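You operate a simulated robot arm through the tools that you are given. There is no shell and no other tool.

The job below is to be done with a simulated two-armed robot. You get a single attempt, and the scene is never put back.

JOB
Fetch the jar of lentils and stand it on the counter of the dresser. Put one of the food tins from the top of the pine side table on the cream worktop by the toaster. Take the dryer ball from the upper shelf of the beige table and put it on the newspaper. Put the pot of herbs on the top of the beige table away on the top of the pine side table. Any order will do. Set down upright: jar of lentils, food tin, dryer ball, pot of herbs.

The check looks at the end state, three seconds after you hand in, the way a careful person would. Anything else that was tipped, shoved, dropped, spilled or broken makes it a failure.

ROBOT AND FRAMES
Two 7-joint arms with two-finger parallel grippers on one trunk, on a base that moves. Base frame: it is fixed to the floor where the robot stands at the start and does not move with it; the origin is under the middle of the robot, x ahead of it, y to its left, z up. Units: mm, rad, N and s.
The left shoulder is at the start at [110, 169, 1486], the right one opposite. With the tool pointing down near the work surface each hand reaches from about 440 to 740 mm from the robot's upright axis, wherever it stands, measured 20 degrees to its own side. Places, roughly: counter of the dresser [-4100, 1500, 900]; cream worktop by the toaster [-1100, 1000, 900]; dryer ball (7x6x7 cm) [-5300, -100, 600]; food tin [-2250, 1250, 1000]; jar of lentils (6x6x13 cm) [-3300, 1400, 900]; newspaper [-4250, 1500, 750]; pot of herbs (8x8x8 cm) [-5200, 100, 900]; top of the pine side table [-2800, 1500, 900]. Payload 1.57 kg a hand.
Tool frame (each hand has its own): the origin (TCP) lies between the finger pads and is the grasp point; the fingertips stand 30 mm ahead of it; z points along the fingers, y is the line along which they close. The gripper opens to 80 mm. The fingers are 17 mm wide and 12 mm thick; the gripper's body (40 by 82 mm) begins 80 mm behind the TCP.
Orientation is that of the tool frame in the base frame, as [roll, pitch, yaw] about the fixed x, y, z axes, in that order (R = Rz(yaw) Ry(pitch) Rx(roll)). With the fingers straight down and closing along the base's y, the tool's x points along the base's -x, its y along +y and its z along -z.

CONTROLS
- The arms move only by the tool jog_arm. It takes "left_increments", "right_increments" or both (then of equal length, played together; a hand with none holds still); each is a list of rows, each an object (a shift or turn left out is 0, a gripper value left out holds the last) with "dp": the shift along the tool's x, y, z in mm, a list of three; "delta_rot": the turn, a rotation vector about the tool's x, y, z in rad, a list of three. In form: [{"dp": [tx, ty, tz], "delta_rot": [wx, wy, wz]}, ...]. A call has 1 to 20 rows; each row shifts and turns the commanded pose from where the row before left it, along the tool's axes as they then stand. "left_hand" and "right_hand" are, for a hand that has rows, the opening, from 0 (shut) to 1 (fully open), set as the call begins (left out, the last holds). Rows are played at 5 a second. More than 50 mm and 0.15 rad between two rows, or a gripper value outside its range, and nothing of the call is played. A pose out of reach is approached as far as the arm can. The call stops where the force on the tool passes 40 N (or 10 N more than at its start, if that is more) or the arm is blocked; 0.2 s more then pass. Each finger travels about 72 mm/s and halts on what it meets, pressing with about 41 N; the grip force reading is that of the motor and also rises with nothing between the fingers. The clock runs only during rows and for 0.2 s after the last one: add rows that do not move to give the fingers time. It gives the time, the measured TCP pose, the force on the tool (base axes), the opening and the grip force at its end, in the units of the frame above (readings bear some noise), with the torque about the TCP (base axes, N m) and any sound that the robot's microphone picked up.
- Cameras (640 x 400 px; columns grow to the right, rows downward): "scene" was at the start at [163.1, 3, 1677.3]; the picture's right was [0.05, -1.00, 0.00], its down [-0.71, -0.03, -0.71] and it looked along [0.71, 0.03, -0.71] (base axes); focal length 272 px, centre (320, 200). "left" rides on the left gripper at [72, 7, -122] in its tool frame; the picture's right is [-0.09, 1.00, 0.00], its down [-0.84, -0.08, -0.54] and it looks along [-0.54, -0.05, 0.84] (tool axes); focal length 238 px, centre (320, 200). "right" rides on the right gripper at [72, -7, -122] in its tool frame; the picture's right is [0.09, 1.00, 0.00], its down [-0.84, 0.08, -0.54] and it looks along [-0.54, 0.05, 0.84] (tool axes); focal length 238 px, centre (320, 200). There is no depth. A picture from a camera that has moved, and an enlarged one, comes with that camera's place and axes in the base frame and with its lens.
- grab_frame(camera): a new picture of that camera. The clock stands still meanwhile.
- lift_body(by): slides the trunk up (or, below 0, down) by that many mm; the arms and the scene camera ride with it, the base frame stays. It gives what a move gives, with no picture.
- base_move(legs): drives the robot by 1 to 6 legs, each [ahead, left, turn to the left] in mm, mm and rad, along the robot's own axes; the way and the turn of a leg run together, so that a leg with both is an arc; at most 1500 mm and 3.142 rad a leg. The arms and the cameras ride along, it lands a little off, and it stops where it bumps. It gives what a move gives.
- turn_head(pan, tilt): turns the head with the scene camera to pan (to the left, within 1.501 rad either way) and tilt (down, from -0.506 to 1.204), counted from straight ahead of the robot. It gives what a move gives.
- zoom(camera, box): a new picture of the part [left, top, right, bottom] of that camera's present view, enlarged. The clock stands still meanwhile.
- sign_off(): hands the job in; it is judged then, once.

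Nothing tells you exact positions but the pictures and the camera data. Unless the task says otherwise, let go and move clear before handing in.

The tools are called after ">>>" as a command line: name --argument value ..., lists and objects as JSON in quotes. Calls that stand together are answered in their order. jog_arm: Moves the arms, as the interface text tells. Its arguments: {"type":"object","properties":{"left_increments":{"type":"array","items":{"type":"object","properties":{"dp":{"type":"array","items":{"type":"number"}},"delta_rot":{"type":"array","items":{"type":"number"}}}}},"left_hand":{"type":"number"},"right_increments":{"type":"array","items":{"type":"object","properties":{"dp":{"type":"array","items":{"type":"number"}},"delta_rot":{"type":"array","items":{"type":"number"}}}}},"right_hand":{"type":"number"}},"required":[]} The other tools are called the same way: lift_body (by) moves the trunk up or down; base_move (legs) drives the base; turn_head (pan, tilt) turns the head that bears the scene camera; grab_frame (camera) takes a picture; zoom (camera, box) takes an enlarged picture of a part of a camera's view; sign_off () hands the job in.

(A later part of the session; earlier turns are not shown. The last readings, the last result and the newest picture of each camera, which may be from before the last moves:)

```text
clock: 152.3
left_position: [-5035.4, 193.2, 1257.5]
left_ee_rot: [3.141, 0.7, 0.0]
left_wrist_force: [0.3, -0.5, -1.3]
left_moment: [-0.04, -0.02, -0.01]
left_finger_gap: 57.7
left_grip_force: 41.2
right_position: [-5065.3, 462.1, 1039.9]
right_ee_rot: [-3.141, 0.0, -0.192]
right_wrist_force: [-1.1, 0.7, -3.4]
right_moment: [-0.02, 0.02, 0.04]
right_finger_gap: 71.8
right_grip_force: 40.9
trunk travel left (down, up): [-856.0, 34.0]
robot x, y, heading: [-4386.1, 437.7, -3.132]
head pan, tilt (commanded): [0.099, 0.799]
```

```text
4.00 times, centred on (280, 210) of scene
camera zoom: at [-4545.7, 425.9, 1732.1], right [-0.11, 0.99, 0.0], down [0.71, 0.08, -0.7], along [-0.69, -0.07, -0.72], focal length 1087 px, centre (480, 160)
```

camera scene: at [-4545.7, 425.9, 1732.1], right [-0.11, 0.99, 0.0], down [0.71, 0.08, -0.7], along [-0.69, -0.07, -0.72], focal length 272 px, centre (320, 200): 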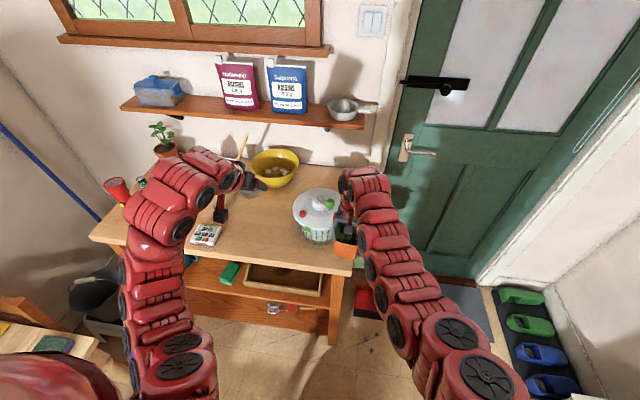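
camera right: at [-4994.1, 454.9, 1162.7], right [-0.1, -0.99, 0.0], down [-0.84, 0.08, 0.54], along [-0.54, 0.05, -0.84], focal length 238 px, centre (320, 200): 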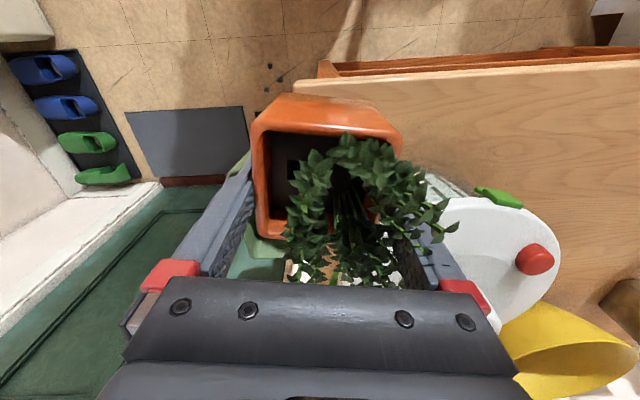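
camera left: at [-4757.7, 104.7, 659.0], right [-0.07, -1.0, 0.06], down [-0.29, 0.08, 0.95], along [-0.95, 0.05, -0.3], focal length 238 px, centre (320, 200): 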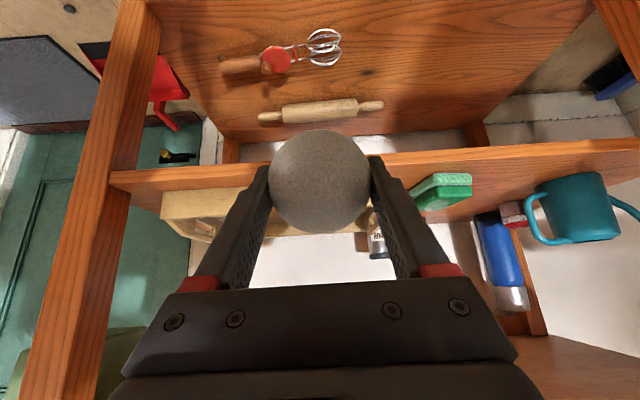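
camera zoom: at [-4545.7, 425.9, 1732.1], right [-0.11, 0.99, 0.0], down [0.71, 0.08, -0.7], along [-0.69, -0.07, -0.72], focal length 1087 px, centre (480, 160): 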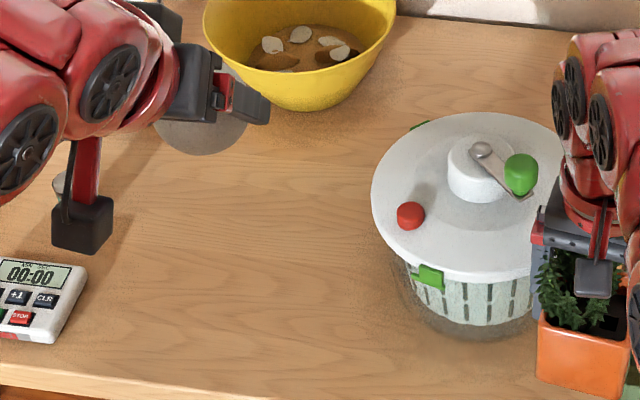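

The spinner's centre looks unmoved (it may have turned a little); I will re-check it later with free hands. Now I back away from the table and turn partly toward the dresser to look at it.

>>> base_move --legs '[[-150, 0, 0], [0, 0, -0.7]]'

>>> turn_head --pan -0.85 --tilt 0.6

>>> grab_frame --camera "scene"

```text
clock: 155.5
left_position: [-4891.1, 675.6, 1256.7]
left_ee_rot: [3.139, 0.699, -0.711]
left_wrist_force: [-0.6, -0.5, -0.5]
left_moment: [0.02, 0.01, -0.04]
left_finger_gap: 57.8
left_grip_force: 40.5
right_position: [-4737.2, 900.0, 1041.0]
right_ee_rot: [3.14, 0.001, -0.905]
right_wrist_force: [0.4, 0.0, -2.3]
right_moment: [-0.01, 0.02, 0.03]
right_finger_gap: 71.5
right_grip_force: 40.8
trunk travel left (down, up): [-856.0, 34.0]
robot x, y, heading: [-4239.8, 432.7, 2.438]
head pan, tilt (commanded): [0.099, 0.799]
```

```text
clock: 156.8
left_position: [-4890.5, 677.4, 1257.4]
left_ee_rot: [3.141, 0.699, -0.711]
left_wrist_force: [-0.1, 0.2, -0.9]
left_moment: [-0.01, 0.01, 0.02]
left_finger_gap: 57.7
left_grip_force: 41.2
right_position: [-4737.2, 899.4, 1040.8]
right_ee_rot: [3.141, -0.001, -0.904]
right_wrist_force: [-0.3, 0.7, -3.6]
right_moment: [0.04, 0.02, 0.0]
right_finger_gap: 71.4
right_grip_force: 41.1
trunk travel left (down, up): [-856.0, 34.0]
robot x, y, heading: [-4239.4, 438.1, 2.436]
head pan, tilt (commanded): [-0.85, 0.6]
```

```text
taken
camera scene: at [-4301.5, 576.6, 1748.9], right [1.0, 0.02, 0.0], down [0.01, -0.57, -0.82], along [-0.01, 0.82, -0.57], focal length 272 px, centre (320, 200)
```

scene: 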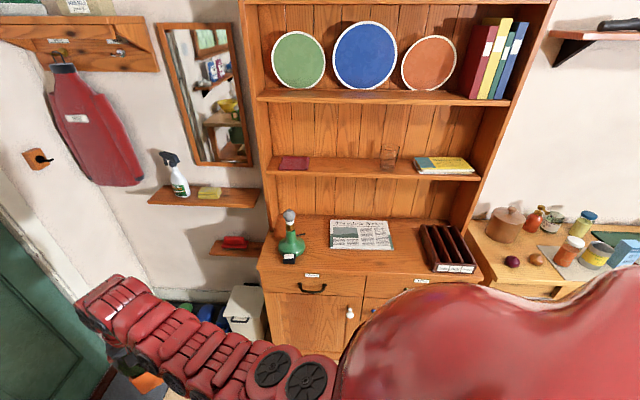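

The dresser counter (z ≈ 890, front edge y ≈ 1300) holds a green bottle, the newspaper (x −4265…−3980, y 1448…1656) and a file organizer at the right end. I raise the pot, then turn to heading ≈ 1.1 so the left hand can set the ball on the newspaper.

>>> jog_arm --right_increments '[{"dp": [0, 0, -25]}, {"dp": [0, 0, -25]}, {"dp": [0, 0, -25]}]'

>>> base_move --legs '[[0, 0, -1.336], [200, 100, 0]]'

>>> turn_head --pan 0.25 --tilt 0.7

>>> grab_frame --camera "scene"

>>> grab_frame --camera "left"

```text
clock: 157.6
left_position: [-4889.2, 675.9, 1257.2]
left_ee_rot: [3.139, 0.698, -0.711]
left_wrist_force: [0.5, 0.2, -0.4]
left_moment: [0.03, 0.01, 0.0]
left_finger_gap: 57.5
left_grip_force: 41.1
right_position: [-4737.0, 899.4, 1115.7]
right_ee_rot: [3.14, 0.001, -0.904]
right_wrist_force: [-0.3, -0.1, -4.3]
right_moment: [0.05, 0.03, 0.04]
right_finger_gap: 71.7
right_grip_force: 40.9
trunk travel left (down, up): [-856.0, 34.0]
robot x, y, heading: [-4242.2, 433.8, 2.437]
head pan, tilt (commanded): [-0.85, 0.6]
```

```text
clock: 162.6
left_position: [-4145.5, 1346.5, 1258.6]
left_ee_rot: [3.14, 0.699, -2.059]
left_wrist_force: [-0.2, 1.2, 0.0]
left_moment: [0.03, 0.0, -0.01]
left_finger_gap: 57.6
left_grip_force: 41.2
right_position: [-3893.2, 1245.8, 1116.6]
right_ee_rot: [3.139, 0.0, -2.252]
right_wrist_force: [0.5, 0.0, -3.4]
right_moment: [0.04, 0.0, -0.01]
right_finger_gap: 71.8
right_grip_force: 40.6
trunk travel left (down, up): [-856.0, 34.0]
robot x, y, heading: [-4236.9, 657.4, 1.093]
head pan, tilt (commanded): [-0.85, 0.6]
```

```text
clock: 163.9
left_position: [-4145.3, 1348.0, 1256.9]
left_ee_rot: [3.141, 0.699, -2.06]
left_wrist_force: [0.0, 0.3, -0.8]
left_moment: [-0.03, -0.03, 0.02]
left_finger_gap: 57.9
left_grip_force: 41.6
right_position: [-3892.3, 1247.7, 1114.5]
right_ee_rot: [3.142, -0.001, -2.251]
right_wrist_force: [-0.1, 0.5, -3.4]
right_moment: [0.01, 0.01, 0.02]
right_finger_gap: 71.8
right_grip_force: 40.9
trunk travel left (down, up): [-856.0, 34.0]
robot x, y, heading: [-4232.1, 659.1, 1.088]
head pan, tilt (commanded): [0.25, 0.7]
```

```text
taken
camera scene: at [-4176.4, 813.8, 1740.3], right [0.97, -0.23, 0.0], down [-0.15, -0.63, -0.76], along [0.18, 0.74, -0.64], focal length 272 px, centre (320, 200)
```

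scene: 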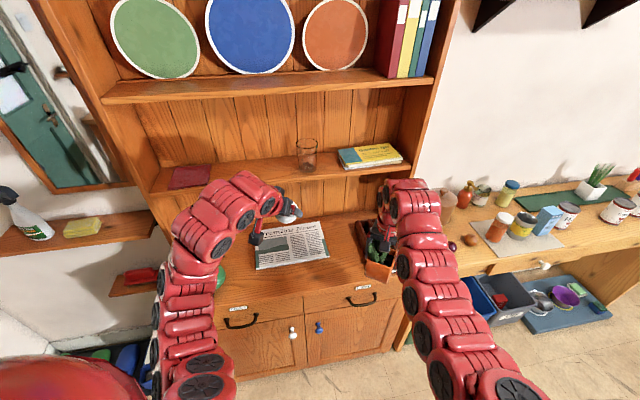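

```text
taken
camera left: at [-4213.8, 1232.4, 1304.3], right [-0.85, 0.53, 0.06], down [0.21, 0.22, 0.95], along [0.49, 0.82, -0.3], focal length 238 px, centre (320, 200)
```

left: 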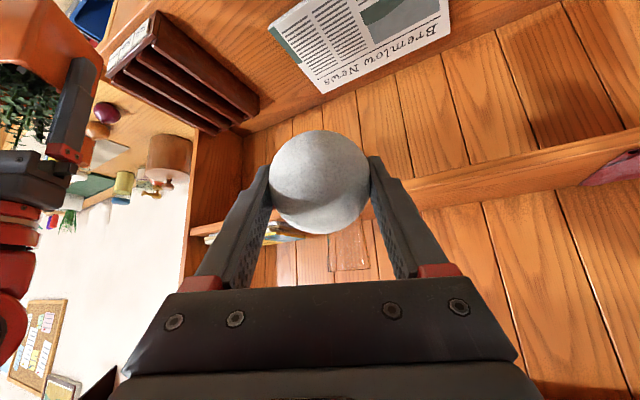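

The newspaper seems to lie lower and farther than first thought (counter z ≈ 817). I zoom both cameras on it to triangulate the surface properly before lowering anything.

>>> zoom --camera "left" --box '[260, 0, 460, 125]'

>>> zoom --camera "scene" --box '[220, 190, 380, 290]'

>>> grab_frame --camera "right"

```text
3.20 times, centred on (360, 62) of left
camera zoom: at [-4213.8, 1232.4, 1304.3], right [-0.85, 0.53, 0.06], down [0.21, 0.22, 0.95], along [0.49, 0.82, -0.3], focal length 763 px, centre (192, 640)
```

zoom: 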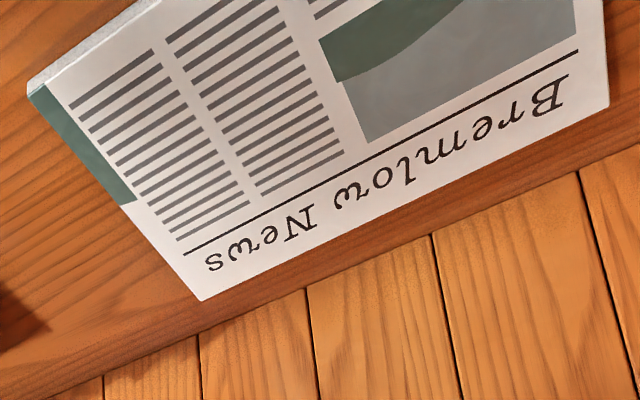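

```text
4.00 times, centred on (300, 240) of scene
camera zoom: at [-4176.4, 813.8, 1740.3], right [0.97, -0.23, 0.0], down [-0.15, -0.63, -0.76], along [0.18, 0.74, -0.64], focal length 1087 px, centre (400, 40)
```

zoom: 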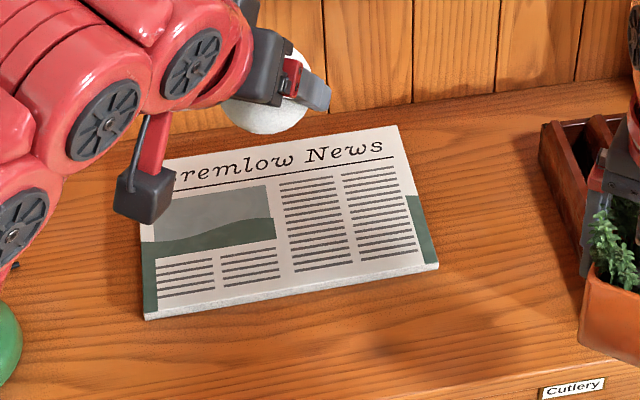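

```text
taken
camera right: at [-3933.3, 1187.8, 1238.1], right [-0.83, 0.55, 0.0], down [0.47, 0.7, 0.54], along [0.3, 0.45, -0.84], focal length 238 px, centre (320, 200)
```

right: 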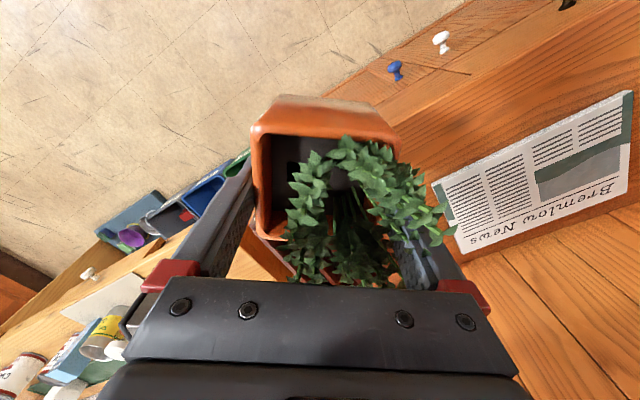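

Three cameras agree: newspaper top z ≈ 865, spanning x −4268…−3978, y 1478…1682. I drive so that the ball is above (−4140, 1560).

>>> base_move --legs '[[190, 94, 0]]'

>>> lift_body --by -90

>>> grab_frame --camera "scene"

>>> grab_frame --camera "left"

```text
clock: 165.6
left_position: [-4139.3, 1557.5, 1257.7]
left_ee_rot: [3.141, 0.698, -2.062]
left_wrist_force: [-0.1, -0.5, -0.3]
left_moment: [-0.04, 0.0, 0.02]
left_finger_gap: 57.8
left_grip_force: 40.8
right_position: [-3886.8, 1455.7, 1116.5]
right_ee_rot: [3.141, 0.001, -2.253]
right_wrist_force: [-0.3, -0.8, -4.1]
right_moment: [0.0, -0.01, -0.02]
right_finger_gap: 71.7
right_grip_force: 41.2
trunk travel left (down, up): [-856.0, 34.0]
robot x, y, heading: [-4229.9, 866.6, 1.09]
head pan, tilt (commanded): [0.25, 0.7]
```

```text
clock: 166.2
left_position: [-4138.4, 1557.5, 1237.4]
left_ee_rot: [3.137, 0.721, -2.066]
left_wrist_force: [-2.3, -6.9, 15.1]
left_moment: [-0.09, 0.02, -0.01]
left_finger_gap: 57.8
left_grip_force: 40.5
right_position: [-3888.3, 1454.9, 1089.1]
right_ee_rot: [3.141, 0.0, -2.253]
right_wrist_force: [0.2, -0.3, -3.6]
right_moment: [0.04, -0.01, 0.02]
right_finger_gap: 71.6
right_grip_force: 41.3
trunk travel left (down, up): [-829.0, 61.0]
robot x, y, heading: [-4232.3, 870.7, 1.091]
head pan, tilt (commanded): [0.25, 0.7]
stopped: the force on the tool passed its limit at 45 N (the readings are from after the stop); the commanded pose is now the measured one
```

```text
taken
camera scene: at [-4172.9, 1021.1, 1713.1], right [0.97, -0.23, 0.0], down [-0.15, -0.63, -0.77], along [0.18, 0.74, -0.64], focal length 272 px, centre (320, 200)
```

scene: 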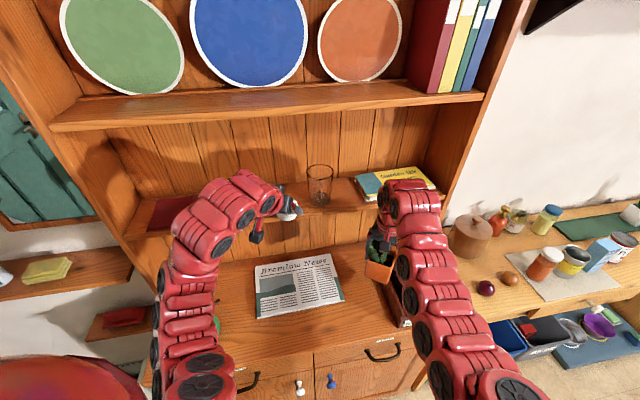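

```text
taken
camera left: at [-4208.1, 1442.1, 1281.7], right [-0.85, 0.53, 0.07], down [0.2, 0.2, 0.96], along [0.5, 0.82, -0.28], focal length 238 px, centre (320, 200)
```

left: 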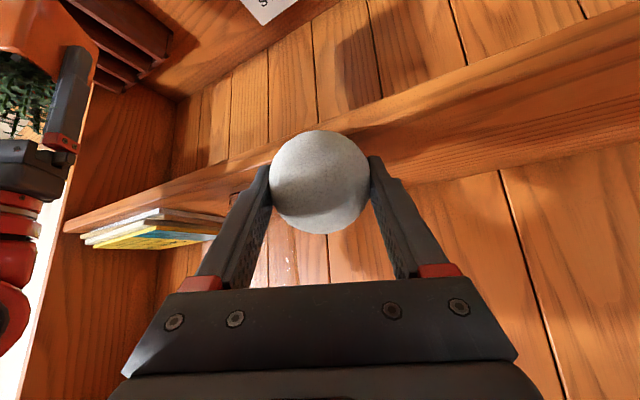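

The ball/fingers came down on the dresser's middle shelf, which reaches further forward than I thought. I raise the trunk again, then back out before lowering.

>>> lift_body --by 50

>>> zoom --camera "scene" --box '[220, 140, 380, 240]'

>>> grab_frame --camera "left"

```text
clock: 167.1
left_position: [-4138.9, 1561.4, 1284.5]
left_ee_rot: [3.138, 0.714, -2.063]
left_wrist_force: [0.5, -0.1, -0.6]
left_moment: [0.02, -0.01, 0.02]
left_finger_gap: 58.0
left_grip_force: 41.2
right_position: [-3886.3, 1458.4, 1136.9]
right_ee_rot: [3.141, -0.001, -2.254]
right_wrist_force: [0.7, 0.6, -3.6]
right_moment: [0.02, -0.02, 0.0]
right_finger_gap: 71.8
right_grip_force: 41.4
trunk travel left (down, up): [-879.0, 11.0]
robot x, y, heading: [-4227.5, 869.5, 1.089]
head pan, tilt (commanded): [0.25, 0.7]
```

```text
4.00 times, centred on (300, 190) of scene
camera zoom: at [-4171.7, 1025.6, 1762.9], right [0.97, -0.23, 0.0], down [-0.15, -0.63, -0.76], along [0.18, 0.74, -0.65], focal length 1087 px, centre (400, 240)
```

zoom: 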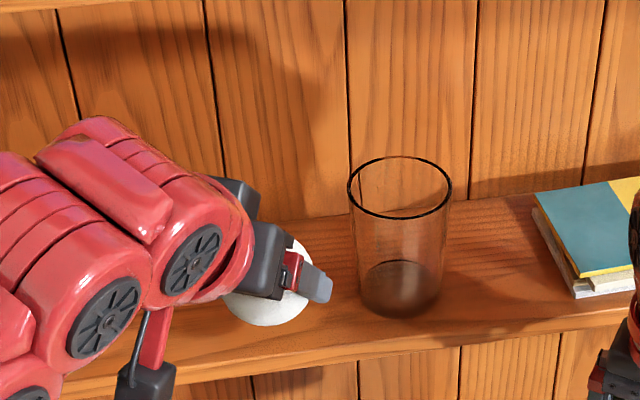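

```text
taken
camera left: at [-4207.5, 1445.4, 1329.7], right [-0.85, 0.53, 0.06], down [0.2, 0.21, 0.96], along [0.49, 0.82, -0.28], focal length 238 px, centre (320, 200)
```

left: 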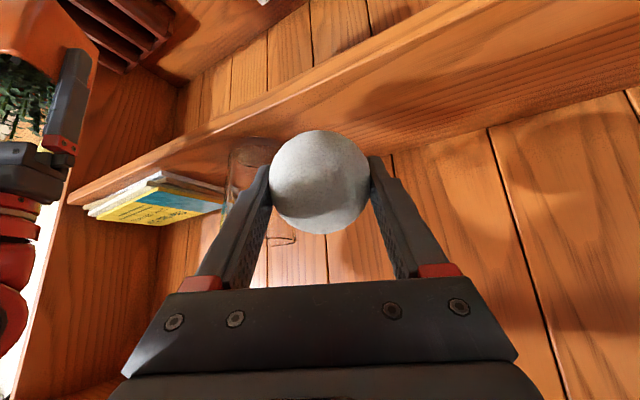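

The ball only pressed on the shelf edge and the glass beside it stands untouched. I back straight out 100 mm, then lower in free space in front of the shelf.

>>> base_move --legs '[[-110, 0, 0]]'

>>> lift_body --by -150

>>> grab_frame --camera "scene"

```text
clock: 168.3
left_position: [-4188.5, 1464.9, 1285.2]
left_ee_rot: [3.138, 0.715, -2.065]
left_wrist_force: [-0.3, -0.4, -0.1]
left_moment: [0.04, -0.01, 0.0]
left_finger_gap: 58.0
left_grip_force: 41.2
right_position: [-3936.9, 1362.2, 1137.6]
right_ee_rot: [3.14, -0.002, -2.254]
right_wrist_force: [0.2, -0.4, -3.8]
right_moment: [0.03, -0.04, -0.02]
right_finger_gap: 71.7
right_grip_force: 41.4
trunk travel left (down, up): [-879.0, 11.0]
robot x, y, heading: [-4282.1, 777.4, 1.091]
head pan, tilt (commanded): [0.25, 0.7]
```

```text
clock: 170.0
left_position: [-4189.5, 1464.2, 1135.5]
left_ee_rot: [3.137, 0.716, -2.063]
left_wrist_force: [0.2, -0.4, 0.6]
left_moment: [-0.01, -0.02, 0.02]
left_finger_gap: 57.8
left_grip_force: 40.6
right_position: [-3938.8, 1360.4, 987.9]
right_ee_rot: [3.141, 0.001, -2.252]
right_wrist_force: [-0.5, -0.2, -4.1]
right_moment: [0.04, -0.04, -0.03]
right_finger_gap: 71.6
right_grip_force: 41.1
trunk travel left (down, up): [-729.0, 161.0]
robot x, y, heading: [-4282.2, 775.0, 1.089]
head pan, tilt (commanded): [0.25, 0.7]
```

```text
taken
camera scene: at [-4222.6, 928.1, 1613.1], right [0.97, -0.23, 0.0], down [-0.15, -0.63, -0.76], along [0.18, 0.74, -0.64], focal length 272 px, centre (320, 200)
```

scene: 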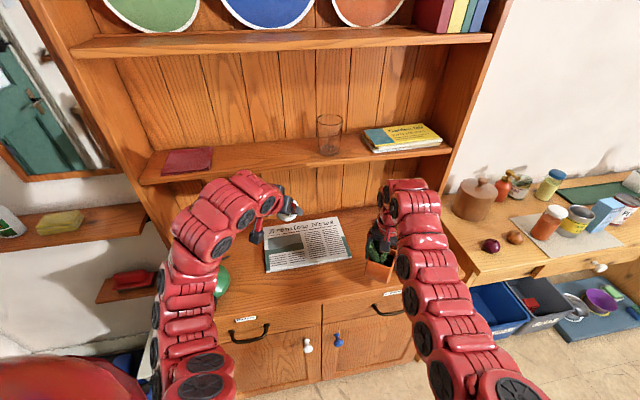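

Clear of the shelf now. I lower the left arm to about z 945 and look.

>>> jog_arm --left_increments '[{"dp": [24.9, 0, 28.7]}, {"dp": [24.9, 0, 28.7]}, {"dp": [24.9, 0, 28.7]}, {"dp": [24.9, 0, 28.7]}, {"dp": [24.9, 0, 28.7]}]'

>>> grab_frame --camera "scene"

>>> grab_frame --camera "left"

```text
clock: 171.2
left_position: [-4189.4, 1464.6, 944.6]
left_ee_rot: [3.136, 0.714, -2.063]
left_wrist_force: [1.5, -0.8, 0.7]
left_moment: [-0.01, -0.01, 0.01]
left_finger_gap: 57.9
left_grip_force: 41.4
right_position: [-3938.0, 1361.0, 989.0]
right_ee_rot: [3.141, 0.0, -2.253]
right_wrist_force: [0.7, 0.5, -3.6]
right_moment: [-0.01, 0.0, 0.01]
right_finger_gap: 71.9
right_grip_force: 40.8
trunk travel left (down, up): [-729.0, 161.0]
robot x, y, heading: [-4280.0, 773.6, 1.085]
head pan, tilt (commanded): [0.25, 0.7]
```

```text
taken
camera scene: at [-4222.3, 928.5, 1613.0], right [0.97, -0.23, 0.0], down [-0.15, -0.63, -0.76], along [0.18, 0.74, -0.64], focal length 272 px, centre (320, 200)
```

scene: 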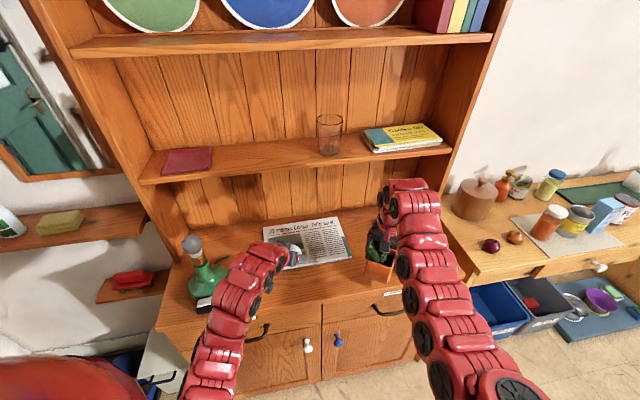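

```text
taken
camera left: at [-4257.9, 1348.6, 989.5], right [-0.85, 0.53, 0.06], down [0.2, 0.21, 0.96], along [0.49, 0.82, -0.28], focal length 238 px, centre (320, 200)
```

left: 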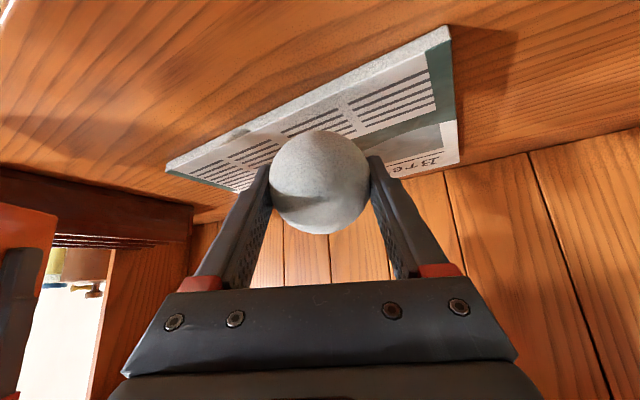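

The ball is in front of the newspaper's front edge, 40 mm above it. I extend the arm 88 mm forward over the newspaper, then lower.

>>> jog_arm --left_increments '[{"dp": [-16.6, 0, 14.4]}, {"dp": [-16.6, 0, 14.4]}, {"dp": [-16.6, 0, 14.4]}, {"dp": [-16.6, 0, 14.4]}, {"dp": [13.1, 0, 15.1]}, {"dp": [10.5, 0, 12]}]'

>>> zoom --camera "scene" --box '[220, 190, 380, 290]'

>>> grab_frame --camera "left"

```text
clock: 172.6
left_position: [-4147.6, 1540.5, 910.6]
left_ee_rot: [3.14, 0.718, -2.063]
left_wrist_force: [0.2, 1.3, 1.0]
left_moment: [0.0, 0.0, 0.0]
left_finger_gap: 57.7
left_grip_force: 41.2
right_position: [-3937.9, 1361.2, 988.0]
right_ee_rot: [-3.141, -0.002, -2.254]
right_wrist_force: [-0.1, -0.3, -3.7]
right_moment: [0.03, -0.02, 0.01]
right_finger_gap: 71.8
right_grip_force: 41.2
trunk travel left (down, up): [-729.0, 161.0]
robot x, y, heading: [-4276.7, 778.6, 1.085]
head pan, tilt (commanded): [0.25, 0.7]
```

```text
4.00 times, centred on (300, 240) of scene
camera zoom: at [-4222.2, 928.5, 1613.1], right [0.97, -0.23, 0.0], down [-0.15, -0.63, -0.76], along [0.18, 0.74, -0.64], focal length 1087 px, centre (400, 40)
```

zoom: 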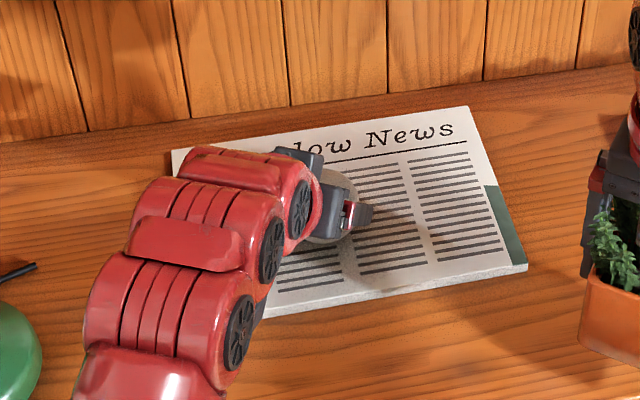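

```text
taken
camera left: at [-4217.1, 1425.8, 955.7], right [-0.85, 0.53, 0.06], down [0.2, 0.2, 0.96], along [0.49, 0.82, -0.28], focal length 238 px, centre (320, 200)
```

left: 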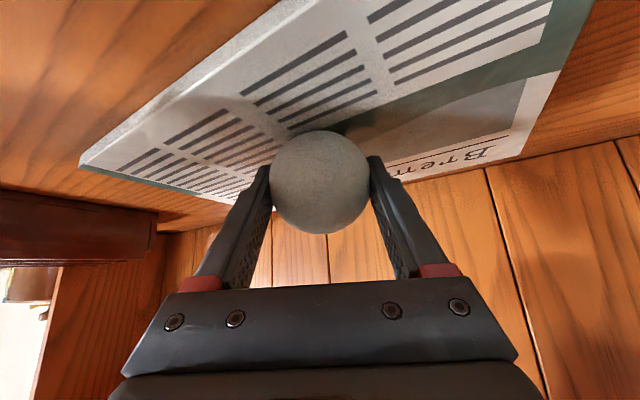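

The ball is over the middle of the newspaper. I lower in small steps until contact shows in the force.

>>> jog_arm --left_increments '[{"dp": [2.0, 0, 2.26]}, {"dp": [2.0, 0, 2.26]}, {}]'

>>> jog_arm --left_increments '[{"dp": [1.3, 0, 1.5]}, {}]'

>>> jog_arm --left_increments '[{"dp": [1.3, 0, 1.5]}, {}]'

```text
clock: 173.4
left_position: [-4149.3, 1541.6, 909.7]
left_ee_rot: [3.135, 0.729, -2.065]
left_wrist_force: [3.1, 4.6, 32.2]
left_moment: [0.1, -0.18, 0.01]
left_finger_gap: 57.9
left_grip_force: 40.7
right_position: [-3938.2, 1358.6, 990.5]
right_ee_rot: [3.14, 0.002, -2.253]
right_wrist_force: [-0.8, 1.0, -3.9]
right_moment: [0.03, 0.0, -0.01]
right_finger_gap: 71.7
right_grip_force: 41.3
trunk travel left (down, up): [-729.0, 161.0]
robot x, y, heading: [-4276.6, 776.0, 1.09]
head pan, tilt (commanded): [0.25, 0.7]
```

```text
clock: 173.9
left_position: [-4147.4, 1544.0, 910.2]
left_ee_rot: [3.132, 0.737, -2.066]
left_wrist_force: [0.5, -2.4, 17.0]
left_moment: [-0.14, 0.0, -0.01]
left_finger_gap: 57.8
left_grip_force: 41.3
right_position: [-3939.1, 1361.7, 987.5]
right_ee_rot: [3.14, -0.002, -2.253]
right_wrist_force: [0.3, 0.7, -4.0]
right_moment: [0.02, -0.05, 0.01]
right_finger_gap: 71.8
right_grip_force: 41.1
trunk travel left (down, up): [-729.0, 161.0]
robot x, y, heading: [-4282.4, 775.7, 1.081]
head pan, tilt (commanded): [0.25, 0.7]
stopped in row 2 (left hand): the force on the tool passed its limit at 44 N (the readings are from after the stop); the commanded pose is now the measured one
```

```text
clock: 174.5
left_position: [-4148.0, 1543.5, 910.0]
left_ee_rot: [3.133, 0.738, -2.067]
left_wrist_force: [1.5, 10.1, 34.2]
left_moment: [0.34, -0.12, 0.0]
left_finger_gap: 57.9
left_grip_force: 40.7
right_position: [-3938.0, 1360.0, 989.6]
right_ee_rot: [3.138, 0.003, -2.254]
right_wrist_force: [0.1, 0.2, -3.9]
right_moment: [0.0, -0.03, 0.03]
right_finger_gap: 71.7
right_grip_force: 41.5
trunk travel left (down, up): [-729.0, 161.0]
robot x, y, heading: [-4279.9, 777.8, 1.087]
head pan, tilt (commanded): [0.25, 0.7]
```

The ball rests on the newspaper (upward force through the grasp point). I relieve the pressure and open the fingers gently.

>>> jog_arm --left_increments '[{"dp": [-1.3, 0, -1.5]}, {}]'

>>> jog_arm --left_increments '[{}, {}, {}]' --left_hand 0.85

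>>> grab_frame --camera "left"

```text
clock: 175.1
left_position: [-4147.2, 1542.9, 910.1]
left_ee_rot: [3.132, 0.732, -2.063]
left_wrist_force: [3.1, 16.1, 35.5]
left_moment: [0.5, -0.2, 0.03]
left_finger_gap: 57.7
left_grip_force: 41.2
right_position: [-3938.7, 1360.3, 989.7]
right_ee_rot: [3.14, 0.0, -2.253]
right_wrist_force: [0.6, -0.5, -3.4]
right_moment: [0.05, -0.01, -0.03]
right_finger_gap: 71.7
right_grip_force: 40.7
trunk travel left (down, up): [-729.0, 161.0]
robot x, y, heading: [-4279.0, 776.3, 1.089]
head pan, tilt (commanded): [0.25, 0.7]
```

```text
clock: 175.9
left_position: [-4147.7, 1543.8, 905.8]
left_ee_rot: [3.138, 0.725, -2.063]
left_wrist_force: [0.1, -0.4, 0.7]
left_moment: [-0.01, -0.02, 0.01]
left_finger_gap: 67.9
left_grip_force: 0.0
right_position: [-3938.4, 1361.1, 988.5]
right_ee_rot: [3.14, -0.001, -2.254]
right_wrist_force: [-0.3, -0.8, -3.3]
right_moment: [-0.02, 0.0, -0.01]
right_finger_gap: 71.6
right_grip_force: 40.7
trunk travel left (down, up): [-729.0, 161.0]
robot x, y, heading: [-4278.4, 775.6, 1.08]
head pan, tilt (commanded): [0.25, 0.7]
```

```text
taken
camera left: at [-4217.2, 1427.1, 949.5], right [-0.85, 0.53, 0.07], down [0.2, 0.2, 0.96], along [0.49, 0.83, -0.27], focal length 238 px, centre (320, 200)
```

left: 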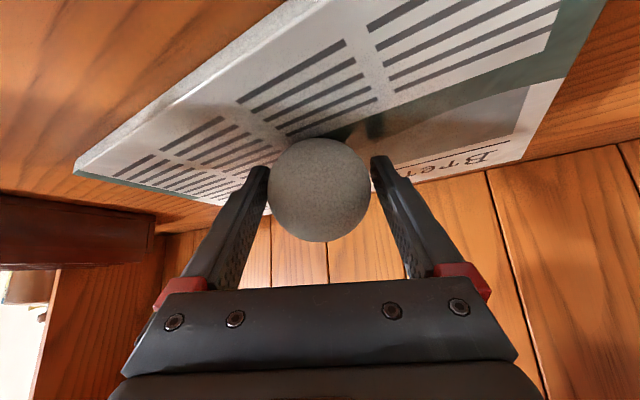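

Released; the ball stays put. I open fully and withdraw along the tool axis, then look at it.

>>> jog_arm --left_increments '[{}, {}]' --left_hand 1

>>> jog_arm --left_increments '[{"dp": [0, 0, -15]}, {"dp": [0, 0, -20]}, {"dp": [0, 0, -25]}, {"dp": [0, 0, -25]}, {"dp": [0, 0, -25]}]'

>>> zoom --camera "scene" --box '[220, 190, 380, 290]'

>>> grab_frame --camera "left"

```text
clock: 176.5
left_position: [-4148.3, 1544.8, 905.4]
left_ee_rot: [3.133, 0.726, -2.066]
left_wrist_force: [0.1, 0.3, -0.2]
left_moment: [-0.04, 0.0, -0.05]
left_finger_gap: 80.1
left_grip_force: 0.1
right_position: [-3938.2, 1361.4, 989.0]
right_ee_rot: [-3.141, -0.002, -2.253]
right_wrist_force: [-0.8, -0.2, -3.3]
right_moment: [0.01, -0.03, -0.02]
right_finger_gap: 71.8
right_grip_force: 40.6
trunk travel left (down, up): [-729.0, 161.0]
robot x, y, heading: [-4280.6, 776.3, 1.09]
head pan, tilt (commanded): [0.25, 0.7]
```

```text
clock: 177.7
left_position: [-4182.6, 1478.3, 987.4]
left_ee_rot: [3.135, 0.727, -2.064]
left_wrist_force: [-0.1, 0.3, 0.4]
left_moment: [0.01, 0.0, -0.01]
left_finger_gap: 80.3
left_grip_force: 0.1
right_position: [-3938.0, 1361.8, 987.5]
right_ee_rot: [3.141, 0.0, -2.253]
right_wrist_force: [0.1, 0.6, -2.9]
right_moment: [0.03, -0.06, 0.02]
right_finger_gap: 71.8
right_grip_force: 41.0
trunk travel left (down, up): [-729.0, 161.0]
robot x, y, heading: [-4280.8, 776.6, 1.089]
head pan, tilt (commanded): [0.25, 0.7]
```

```text
4.00 times, centred on (300, 240) of scene
camera zoom: at [-4222.6, 928.1, 1613.1], right [0.97, -0.23, 0.0], down [-0.15, -0.63, -0.76], along [0.18, 0.74, -0.64], focal length 1087 px, centre (400, 40)
```

zoom: 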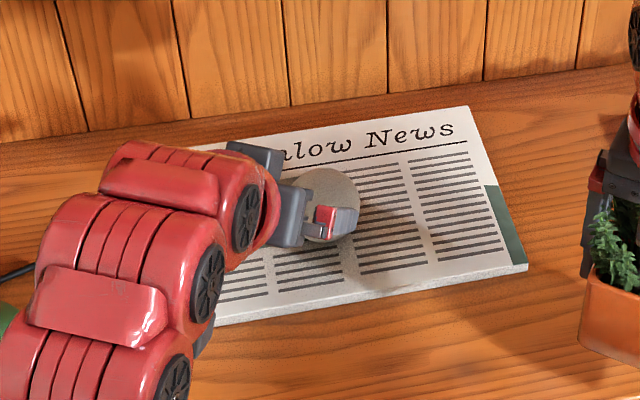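

```text
taken
camera left: at [-4252.5, 1361.6, 1032.6], right [-0.85, 0.53, 0.07], down [0.2, 0.2, 0.96], along [0.49, 0.83, -0.27], focal length 238 px, centre (320, 200)
```

left: 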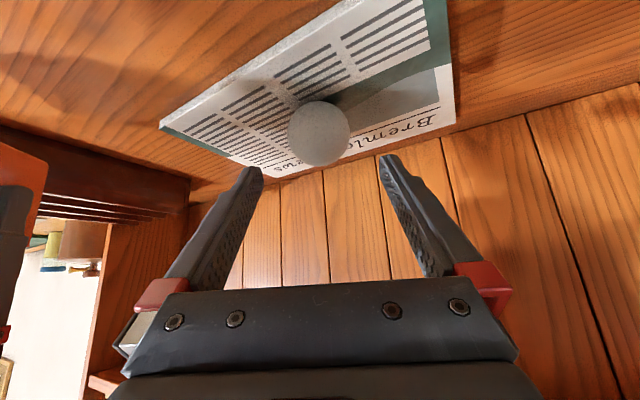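

The ball is well placed on the newspaper. Next I back off, turn to face the wall (+y) and slide along to the pine side table to find the lentil jar and a free spot for the pot.

>>> base_move --legs '[[-330, 0, 0], [0, 0, 0.482], [0, -950, 0]]'

>>> turn_head --pan 0.0 --tilt 0.6

>>> grab_frame --camera "scene"

>>> turn_head --pan -0.7 --tilt 0.6

>>> grab_frame --camera "scene"

```text
clock: 186.0
left_position: [-3704.8, 1150.9, 988.9]
left_ee_rot: [3.133, 0.724, -1.574]
left_wrist_force: [-0.9, -0.1, 0.2]
left_moment: [-0.01, -0.01, -0.02]
left_finger_gap: 80.1
left_grip_force: 0.2
right_position: [-3434.1, 1163.0, 987.2]
right_ee_rot: [3.14, -0.001, -1.763]
right_wrist_force: [-0.4, 0.0, -4.0]
right_moment: [0.04, -0.01, 0.04]
right_finger_gap: 71.7
right_grip_force: 40.7
trunk travel left (down, up): [-729.0, 161.0]
robot x, y, heading: [-3463.2, 487.3, 1.579]
head pan, tilt (commanded): [0.25, 0.7]
```

```text
clock: 186.7
left_position: [-3704.6, 1150.5, 988.2]
left_ee_rot: [3.134, 0.728, -1.573]
left_wrist_force: [-0.1, 0.9, -0.1]
left_moment: [0.02, -0.01, 0.0]
left_finger_gap: 79.9
left_grip_force: 0.1
right_position: [-3434.2, 1162.9, 987.5]
right_ee_rot: [3.141, -0.001, -1.765]
right_wrist_force: [-0.1, 0.1, -3.8]
right_moment: [0.04, -0.01, 0.02]
right_finger_gap: 71.7
right_grip_force: 41.2
trunk travel left (down, up): [-729.0, 161.0]
robot x, y, heading: [-3458.6, 483.9, 1.578]
head pan, tilt (commanded): [0.0, 0.6]
```

```text
taken
camera scene: at [-3460.9, 652.6, 1621.6], right [1.0, 0.01, 0.0], down [0.0, -0.57, -0.82], along [-0.01, 0.82, -0.57], focal length 272 px, centre (320, 200)
```

scene: 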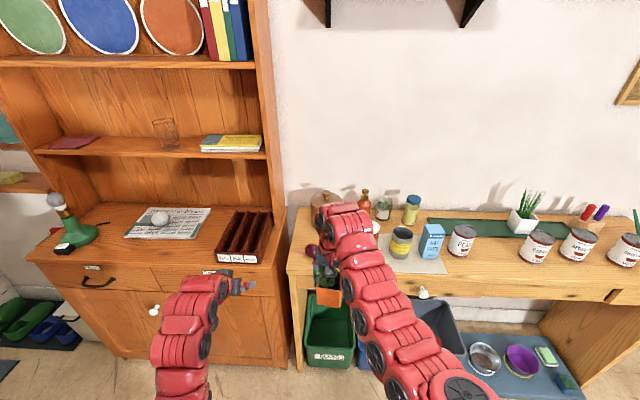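

```text
clock: 187.8
left_position: [-3706.2, 1150.7, 988.5]
left_ee_rot: [3.134, 0.727, -1.574]
left_wrist_force: [-0.5, 0.7, -0.2]
left_moment: [0.01, -0.01, 0.0]
left_finger_gap: 80.3
left_grip_force: 0.0
right_position: [-3434.8, 1163.2, 987.0]
right_ee_rot: [-3.14, -0.003, -1.762]
right_wrist_force: [-0.1, 0.5, -4.2]
right_moment: [0.03, 0.01, 0.03]
right_finger_gap: 71.9
right_grip_force: 41.1
trunk travel left (down, up): [-729.0, 161.0]
robot x, y, heading: [-3461.7, 482.9, 1.582]
head pan, tilt (commanded): [-0.7, 0.6]
```

```text
taken
camera scene: at [-3403.7, 632.3, 1621.7], right [0.77, -0.64, 0.0], down [-0.36, -0.44, -0.82], along [0.53, 0.64, -0.57], focal length 272 px, centre (320, 200)
```

scene: 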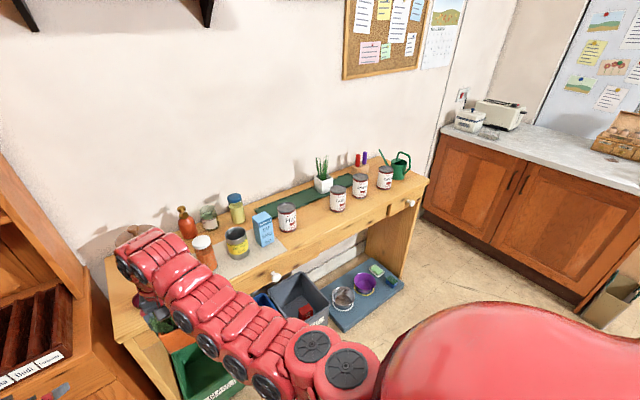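

I see the tins (PEAS etc.), plant, pens and watering can on the pine table, and the toaster worktop beyond. I zoom onto the jars at the left end to identify the lentils.

>>> zoom --camera "scene" --box '[100, 180, 300, 305]'

>>> zoom --camera "scene" --box '[250, 140, 450, 265]'

>>> turn_head --pan 0.0 --tilt 0.6

>>> zoom --camera "scene" --box '[280, 160, 480, 285]'

```text
3.20 times, centred on (200, 242) of scene
camera zoom: at [-3403.7, 632.3, 1621.7], right [0.77, -0.64, 0.0], down [-0.36, -0.44, -0.82], along [0.53, 0.64, -0.57], focal length 870 px, centre (704, 64)
```

zoom: 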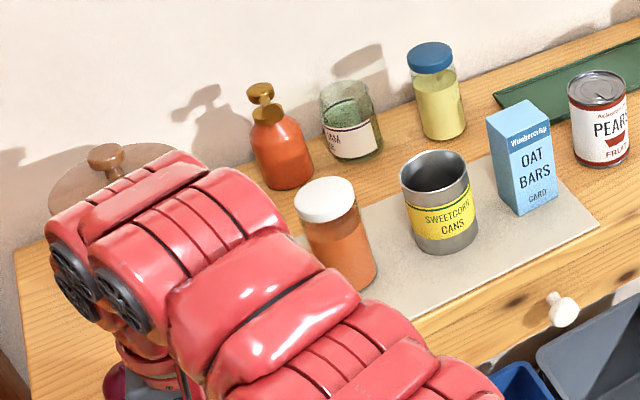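

```text
3.20 times, centred on (350, 202) of scene
camera zoom: at [-3403.7, 632.3, 1621.7], right [0.77, -0.64, 0.0], down [-0.36, -0.44, -0.82], along [0.53, 0.64, -0.57], focal length 870 px, centre (224, 192)
```

zoom: 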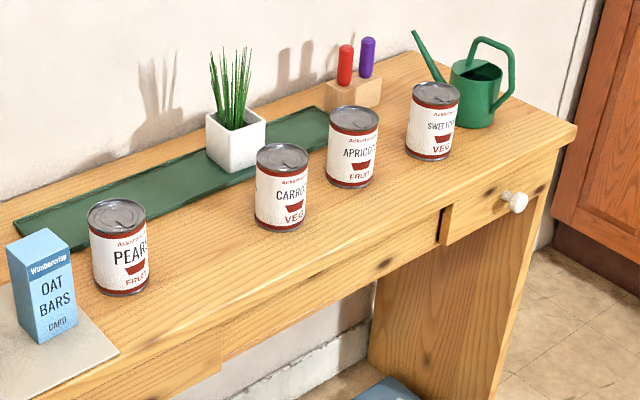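

```text
clock: 188.9
left_position: [-3706.3, 1150.4, 987.7]
left_ee_rot: [3.134, 0.728, -1.574]
left_wrist_force: [0.2, 0.1, -0.4]
left_moment: [-0.01, 0.02, 0.0]
left_finger_gap: 80.0
left_grip_force: 0.2
right_position: [-3435.0, 1162.7, 987.3]
right_ee_rot: [3.141, -0.002, -1.762]
right_wrist_force: [0.5, -0.3, -3.5]
right_moment: [-0.02, -0.01, 0.02]
right_finger_gap: 71.4
right_grip_force: 41.1
trunk travel left (down, up): [-729.0, 161.0]
robot x, y, heading: [-3459.3, 484.5, 1.578]
head pan, tilt (commanded): [0.0, 0.6]
```

```text
3.20 times, centred on (380, 222) of scene
camera zoom: at [-3460.6, 652.6, 1621.7], right [1.0, 0.01, 0.0], down [0.0, -0.57, -0.82], along [-0.01, 0.82, -0.57], focal length 870 px, centre (128, 128)
```

zoom: 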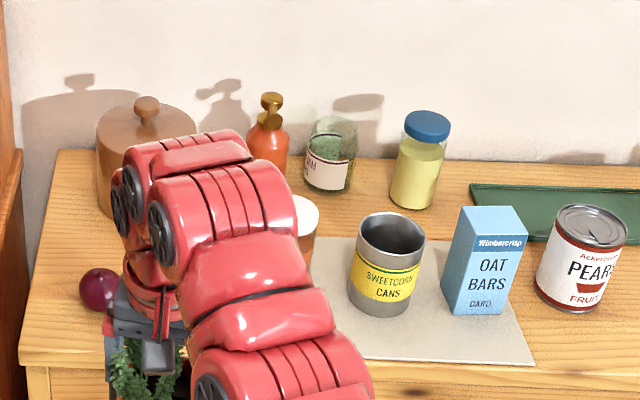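

The white-lidded jar with orange content at ≈ (−3288, 1405) matches the lentils; the four labelled tins are PEARS, CARROTS, APRICOTS, SWEETCORN. First I put the pot between PEARS and CARROTS (≈ −2825, 1390): I raise both hands and slide along to that place.

>>> jog_arm --left_increments '[{"dp": [-26.6, 0, -29.9]}, {"dp": [-26.6, 0, -29.9]}, {"dp": [-26.6, 0, -29.9]}, {"dp": [-26.6, 0, -29.9]}]' --right_increments '[{"dp": [0, 0, -20]}, {"dp": [0, 0, -20]}, {"dp": [0, 0, -20]}, {"dp": [0, 0, -15]}]'

>>> base_move --legs '[[0, -610, -0.008]]'

>>> grab_frame --camera "right"

>>> grab_frame --camera "scene"

```text
clock: 189.9
left_position: [-3703.8, 1148.2, 1149.2]
left_ee_rot: [3.134, 0.727, -1.57]
left_wrist_force: [-0.4, -0.1, -1.1]
left_moment: [0.0, 0.02, -0.01]
left_finger_gap: 79.8
left_grip_force: 0.0
right_position: [-3435.0, 1163.6, 1063.3]
right_ee_rot: [3.141, -0.002, -1.763]
right_wrist_force: [-0.2, -0.3, -3.3]
right_moment: [0.02, 0.02, 0.0]
right_finger_gap: 71.8
right_grip_force: 40.7
trunk travel left (down, up): [-729.0, 161.0]
robot x, y, heading: [-3461.1, 487.0, 1.579]
head pan, tilt (commanded): [0.0, 0.6]
```

```text
clock: 193.4
left_position: [-3067.1, 1152.9, 1148.6]
left_ee_rot: [3.134, 0.726, -1.589]
left_wrist_force: [0.9, 0.2, 1.0]
left_moment: [0.01, 0.02, 0.02]
left_finger_gap: 80.2
left_grip_force: 0.1
right_position: [-2798.8, 1162.7, 1060.9]
right_ee_rot: [3.141, -0.001, -1.778]
right_wrist_force: [0.3, 0.8, -3.7]
right_moment: [0.03, 0.0, 0.0]
right_finger_gap: 71.9
right_grip_force: 40.6
trunk travel left (down, up): [-729.0, 161.0]
robot x, y, heading: [-2832.2, 483.2, 1.563]
head pan, tilt (commanded): [0.0, 0.6]
```

```text
taken
camera right: at [-2807.8, 1091.3, 1184.8], right [-0.99, 0.11, 0.0], down [0.1, 0.84, 0.54], along [0.06, 0.54, -0.84], focal length 238 px, centre (320, 200)
```

right: 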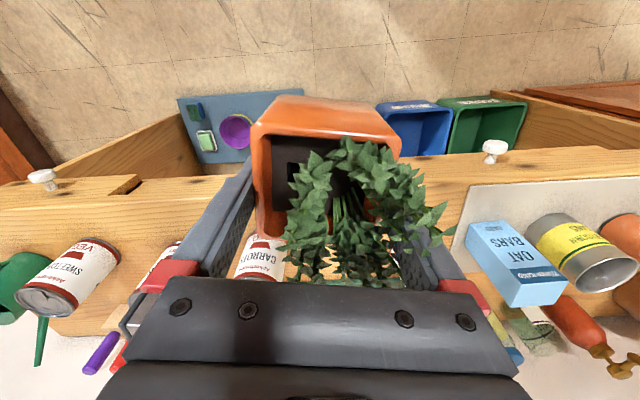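

```text
taken
camera scene: at [-2832.0, 652.5, 1621.7], right [1.0, -0.01, 0.0], down [0.0, -0.57, -0.82], along [0.01, 0.82, -0.57], focal length 272 px, centre (320, 200)
```

scene: 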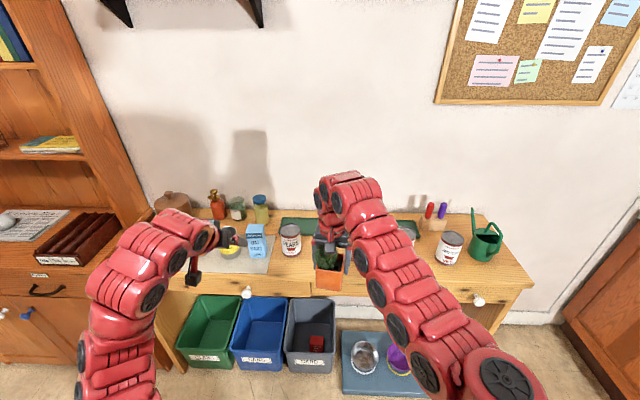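

The gap between PEARS and CARROTS centres near x −2805, and the table top seems to be at about z 835 (front edge y ≈ 1328). I drive ahead so the pot comes over (−2805, 1430).

>>> base_move --legs '[[270, 4, 0.008]]'

>>> grab_frame --camera "right"

>>> turn_head --pan 0.0 --tilt 0.85

>>> grab_frame --camera "scene"

```text
clock: 195.3
left_position: [-3077.5, 1417.2, 1149.2]
left_ee_rot: [3.134, 0.726, -1.579]
left_wrist_force: [-0.5, 0.2, -0.5]
left_moment: [0.02, 0.0, -0.03]
left_finger_gap: 80.2
left_grip_force: 0.0
right_position: [-2809.0, 1430.5, 1062.6]
right_ee_rot: [3.141, -0.002, -1.768]
right_wrist_force: [-1.0, -0.6, -3.8]
right_moment: [0.03, 0.02, 0.01]
right_finger_gap: 71.5
right_grip_force: 41.1
trunk travel left (down, up): [-729.0, 161.0]
robot x, y, heading: [-2838.8, 749.2, 1.577]
head pan, tilt (commanded): [0.0, 0.6]
```

```text
taken
camera right: at [-2816.8, 1358.5, 1185.0], right [-0.99, 0.1, 0.0], down [0.09, 0.84, 0.54], along [0.06, 0.54, -0.84], focal length 238 px, centre (320, 200)
```

right: 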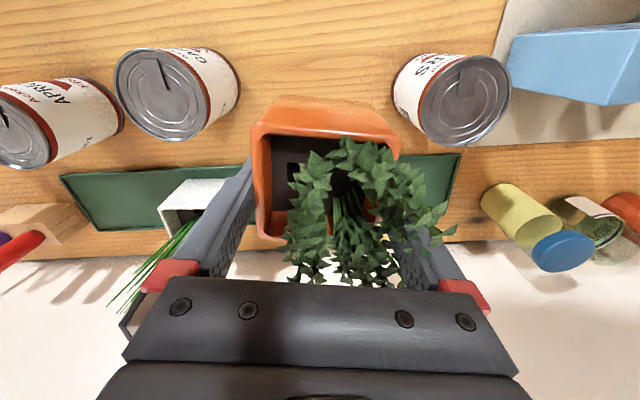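

```text
clock: 196.1
left_position: [-3076.8, 1418.4, 1148.5]
left_ee_rot: [3.134, 0.725, -1.58]
left_wrist_force: [0.5, 0.3, -0.1]
left_moment: [0.02, -0.01, 0.02]
left_finger_gap: 80.1
left_grip_force: 0.1
right_position: [-2808.8, 1431.5, 1062.3]
right_ee_rot: [3.142, -0.002, -1.767]
right_wrist_force: [0.0, -0.7, -3.7]
right_moment: [0.03, 0.0, 0.02]
right_finger_gap: 71.9
right_grip_force: 41.3
trunk travel left (down, up): [-729.0, 161.0]
robot x, y, heading: [-2835.8, 751.5, 1.575]
head pan, tilt (commanded): [0.0, 0.85]
```

```text
taken
camera scene: at [-2836.7, 910.0, 1600.8], right [1.0, 0.0, 0.0], down [0.0, -0.75, -0.66], along [0.0, 0.66, -0.75], focal length 272 px, centre (320, 200)
```

scene: 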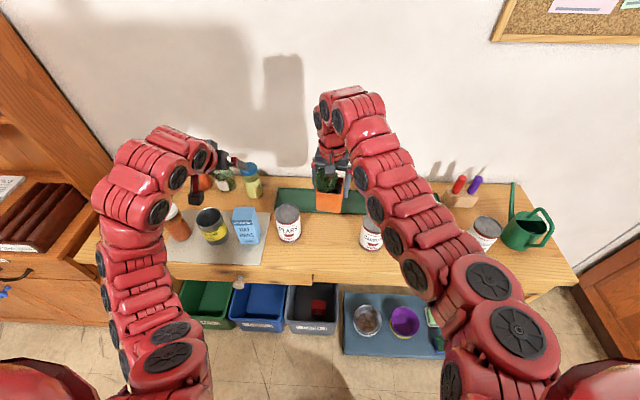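

The spot is well centred between the two tins, in front of the green runner. I lower the pot with the arm, stopping short of the table.

>>> jog_arm --right_increments '[{"dp": [0, 0, 20]}, {"dp": [0, 0, 20]}, {"dp": [0, 0, 20]}, {"dp": [0, 0, 20]}, {"dp": [0, 0, 20]}, {"dp": [0, 0, 20]}, {"dp": [0, 0, 15]}]'

>>> grab_frame --camera "right"

>>> zoom --camera "scene" --box '[260, 150, 420, 250]'

```text
clock: 197.7
left_position: [-3077.6, 1418.2, 1149.6]
left_ee_rot: [3.134, 0.726, -1.581]
left_wrist_force: [0.7, 0.5, 0.3]
left_moment: [-0.01, -0.01, -0.02]
left_finger_gap: 80.2
left_grip_force: 0.0
right_position: [-2808.3, 1430.0, 928.0]
right_ee_rot: [-3.141, 0.0, -1.77]
right_wrist_force: [-0.5, 0.4, -3.8]
right_moment: [0.02, 0.0, 0.01]
right_finger_gap: 71.5
right_grip_force: 40.6
trunk travel left (down, up): [-729.0, 161.0]
robot x, y, heading: [-2836.3, 751.4, 1.572]
head pan, tilt (commanded): [0.0, 0.85]
```

```text
taken
camera right: at [-2816.7, 1358.3, 1050.9], right [-0.99, 0.11, 0.0], down [0.09, 0.84, 0.54], along [0.06, 0.54, -0.84], focal length 238 px, centre (320, 200)
```

right: 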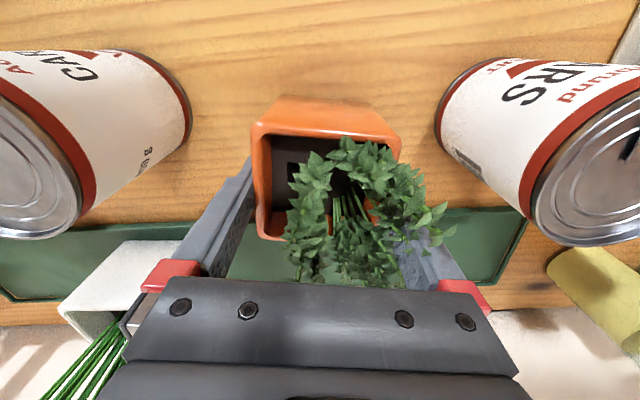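

```text
4.00 times, centred on (340, 200) of scene
camera zoom: at [-2836.7, 909.9, 1600.8], right [1.0, 0.0, 0.0], down [0.0, -0.75, -0.66], along [0.0, 0.66, -0.75], focal length 1087 px, centre (240, 200)
```

zoom: 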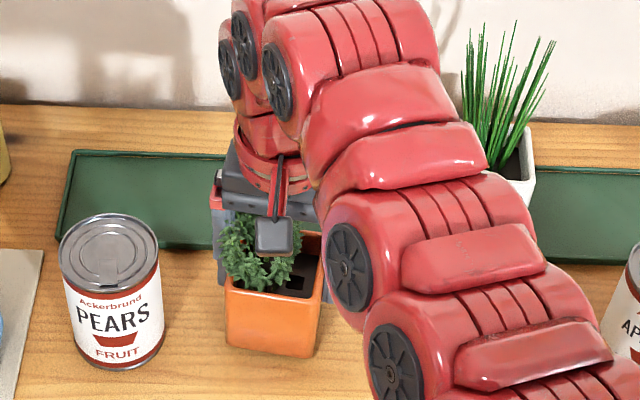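

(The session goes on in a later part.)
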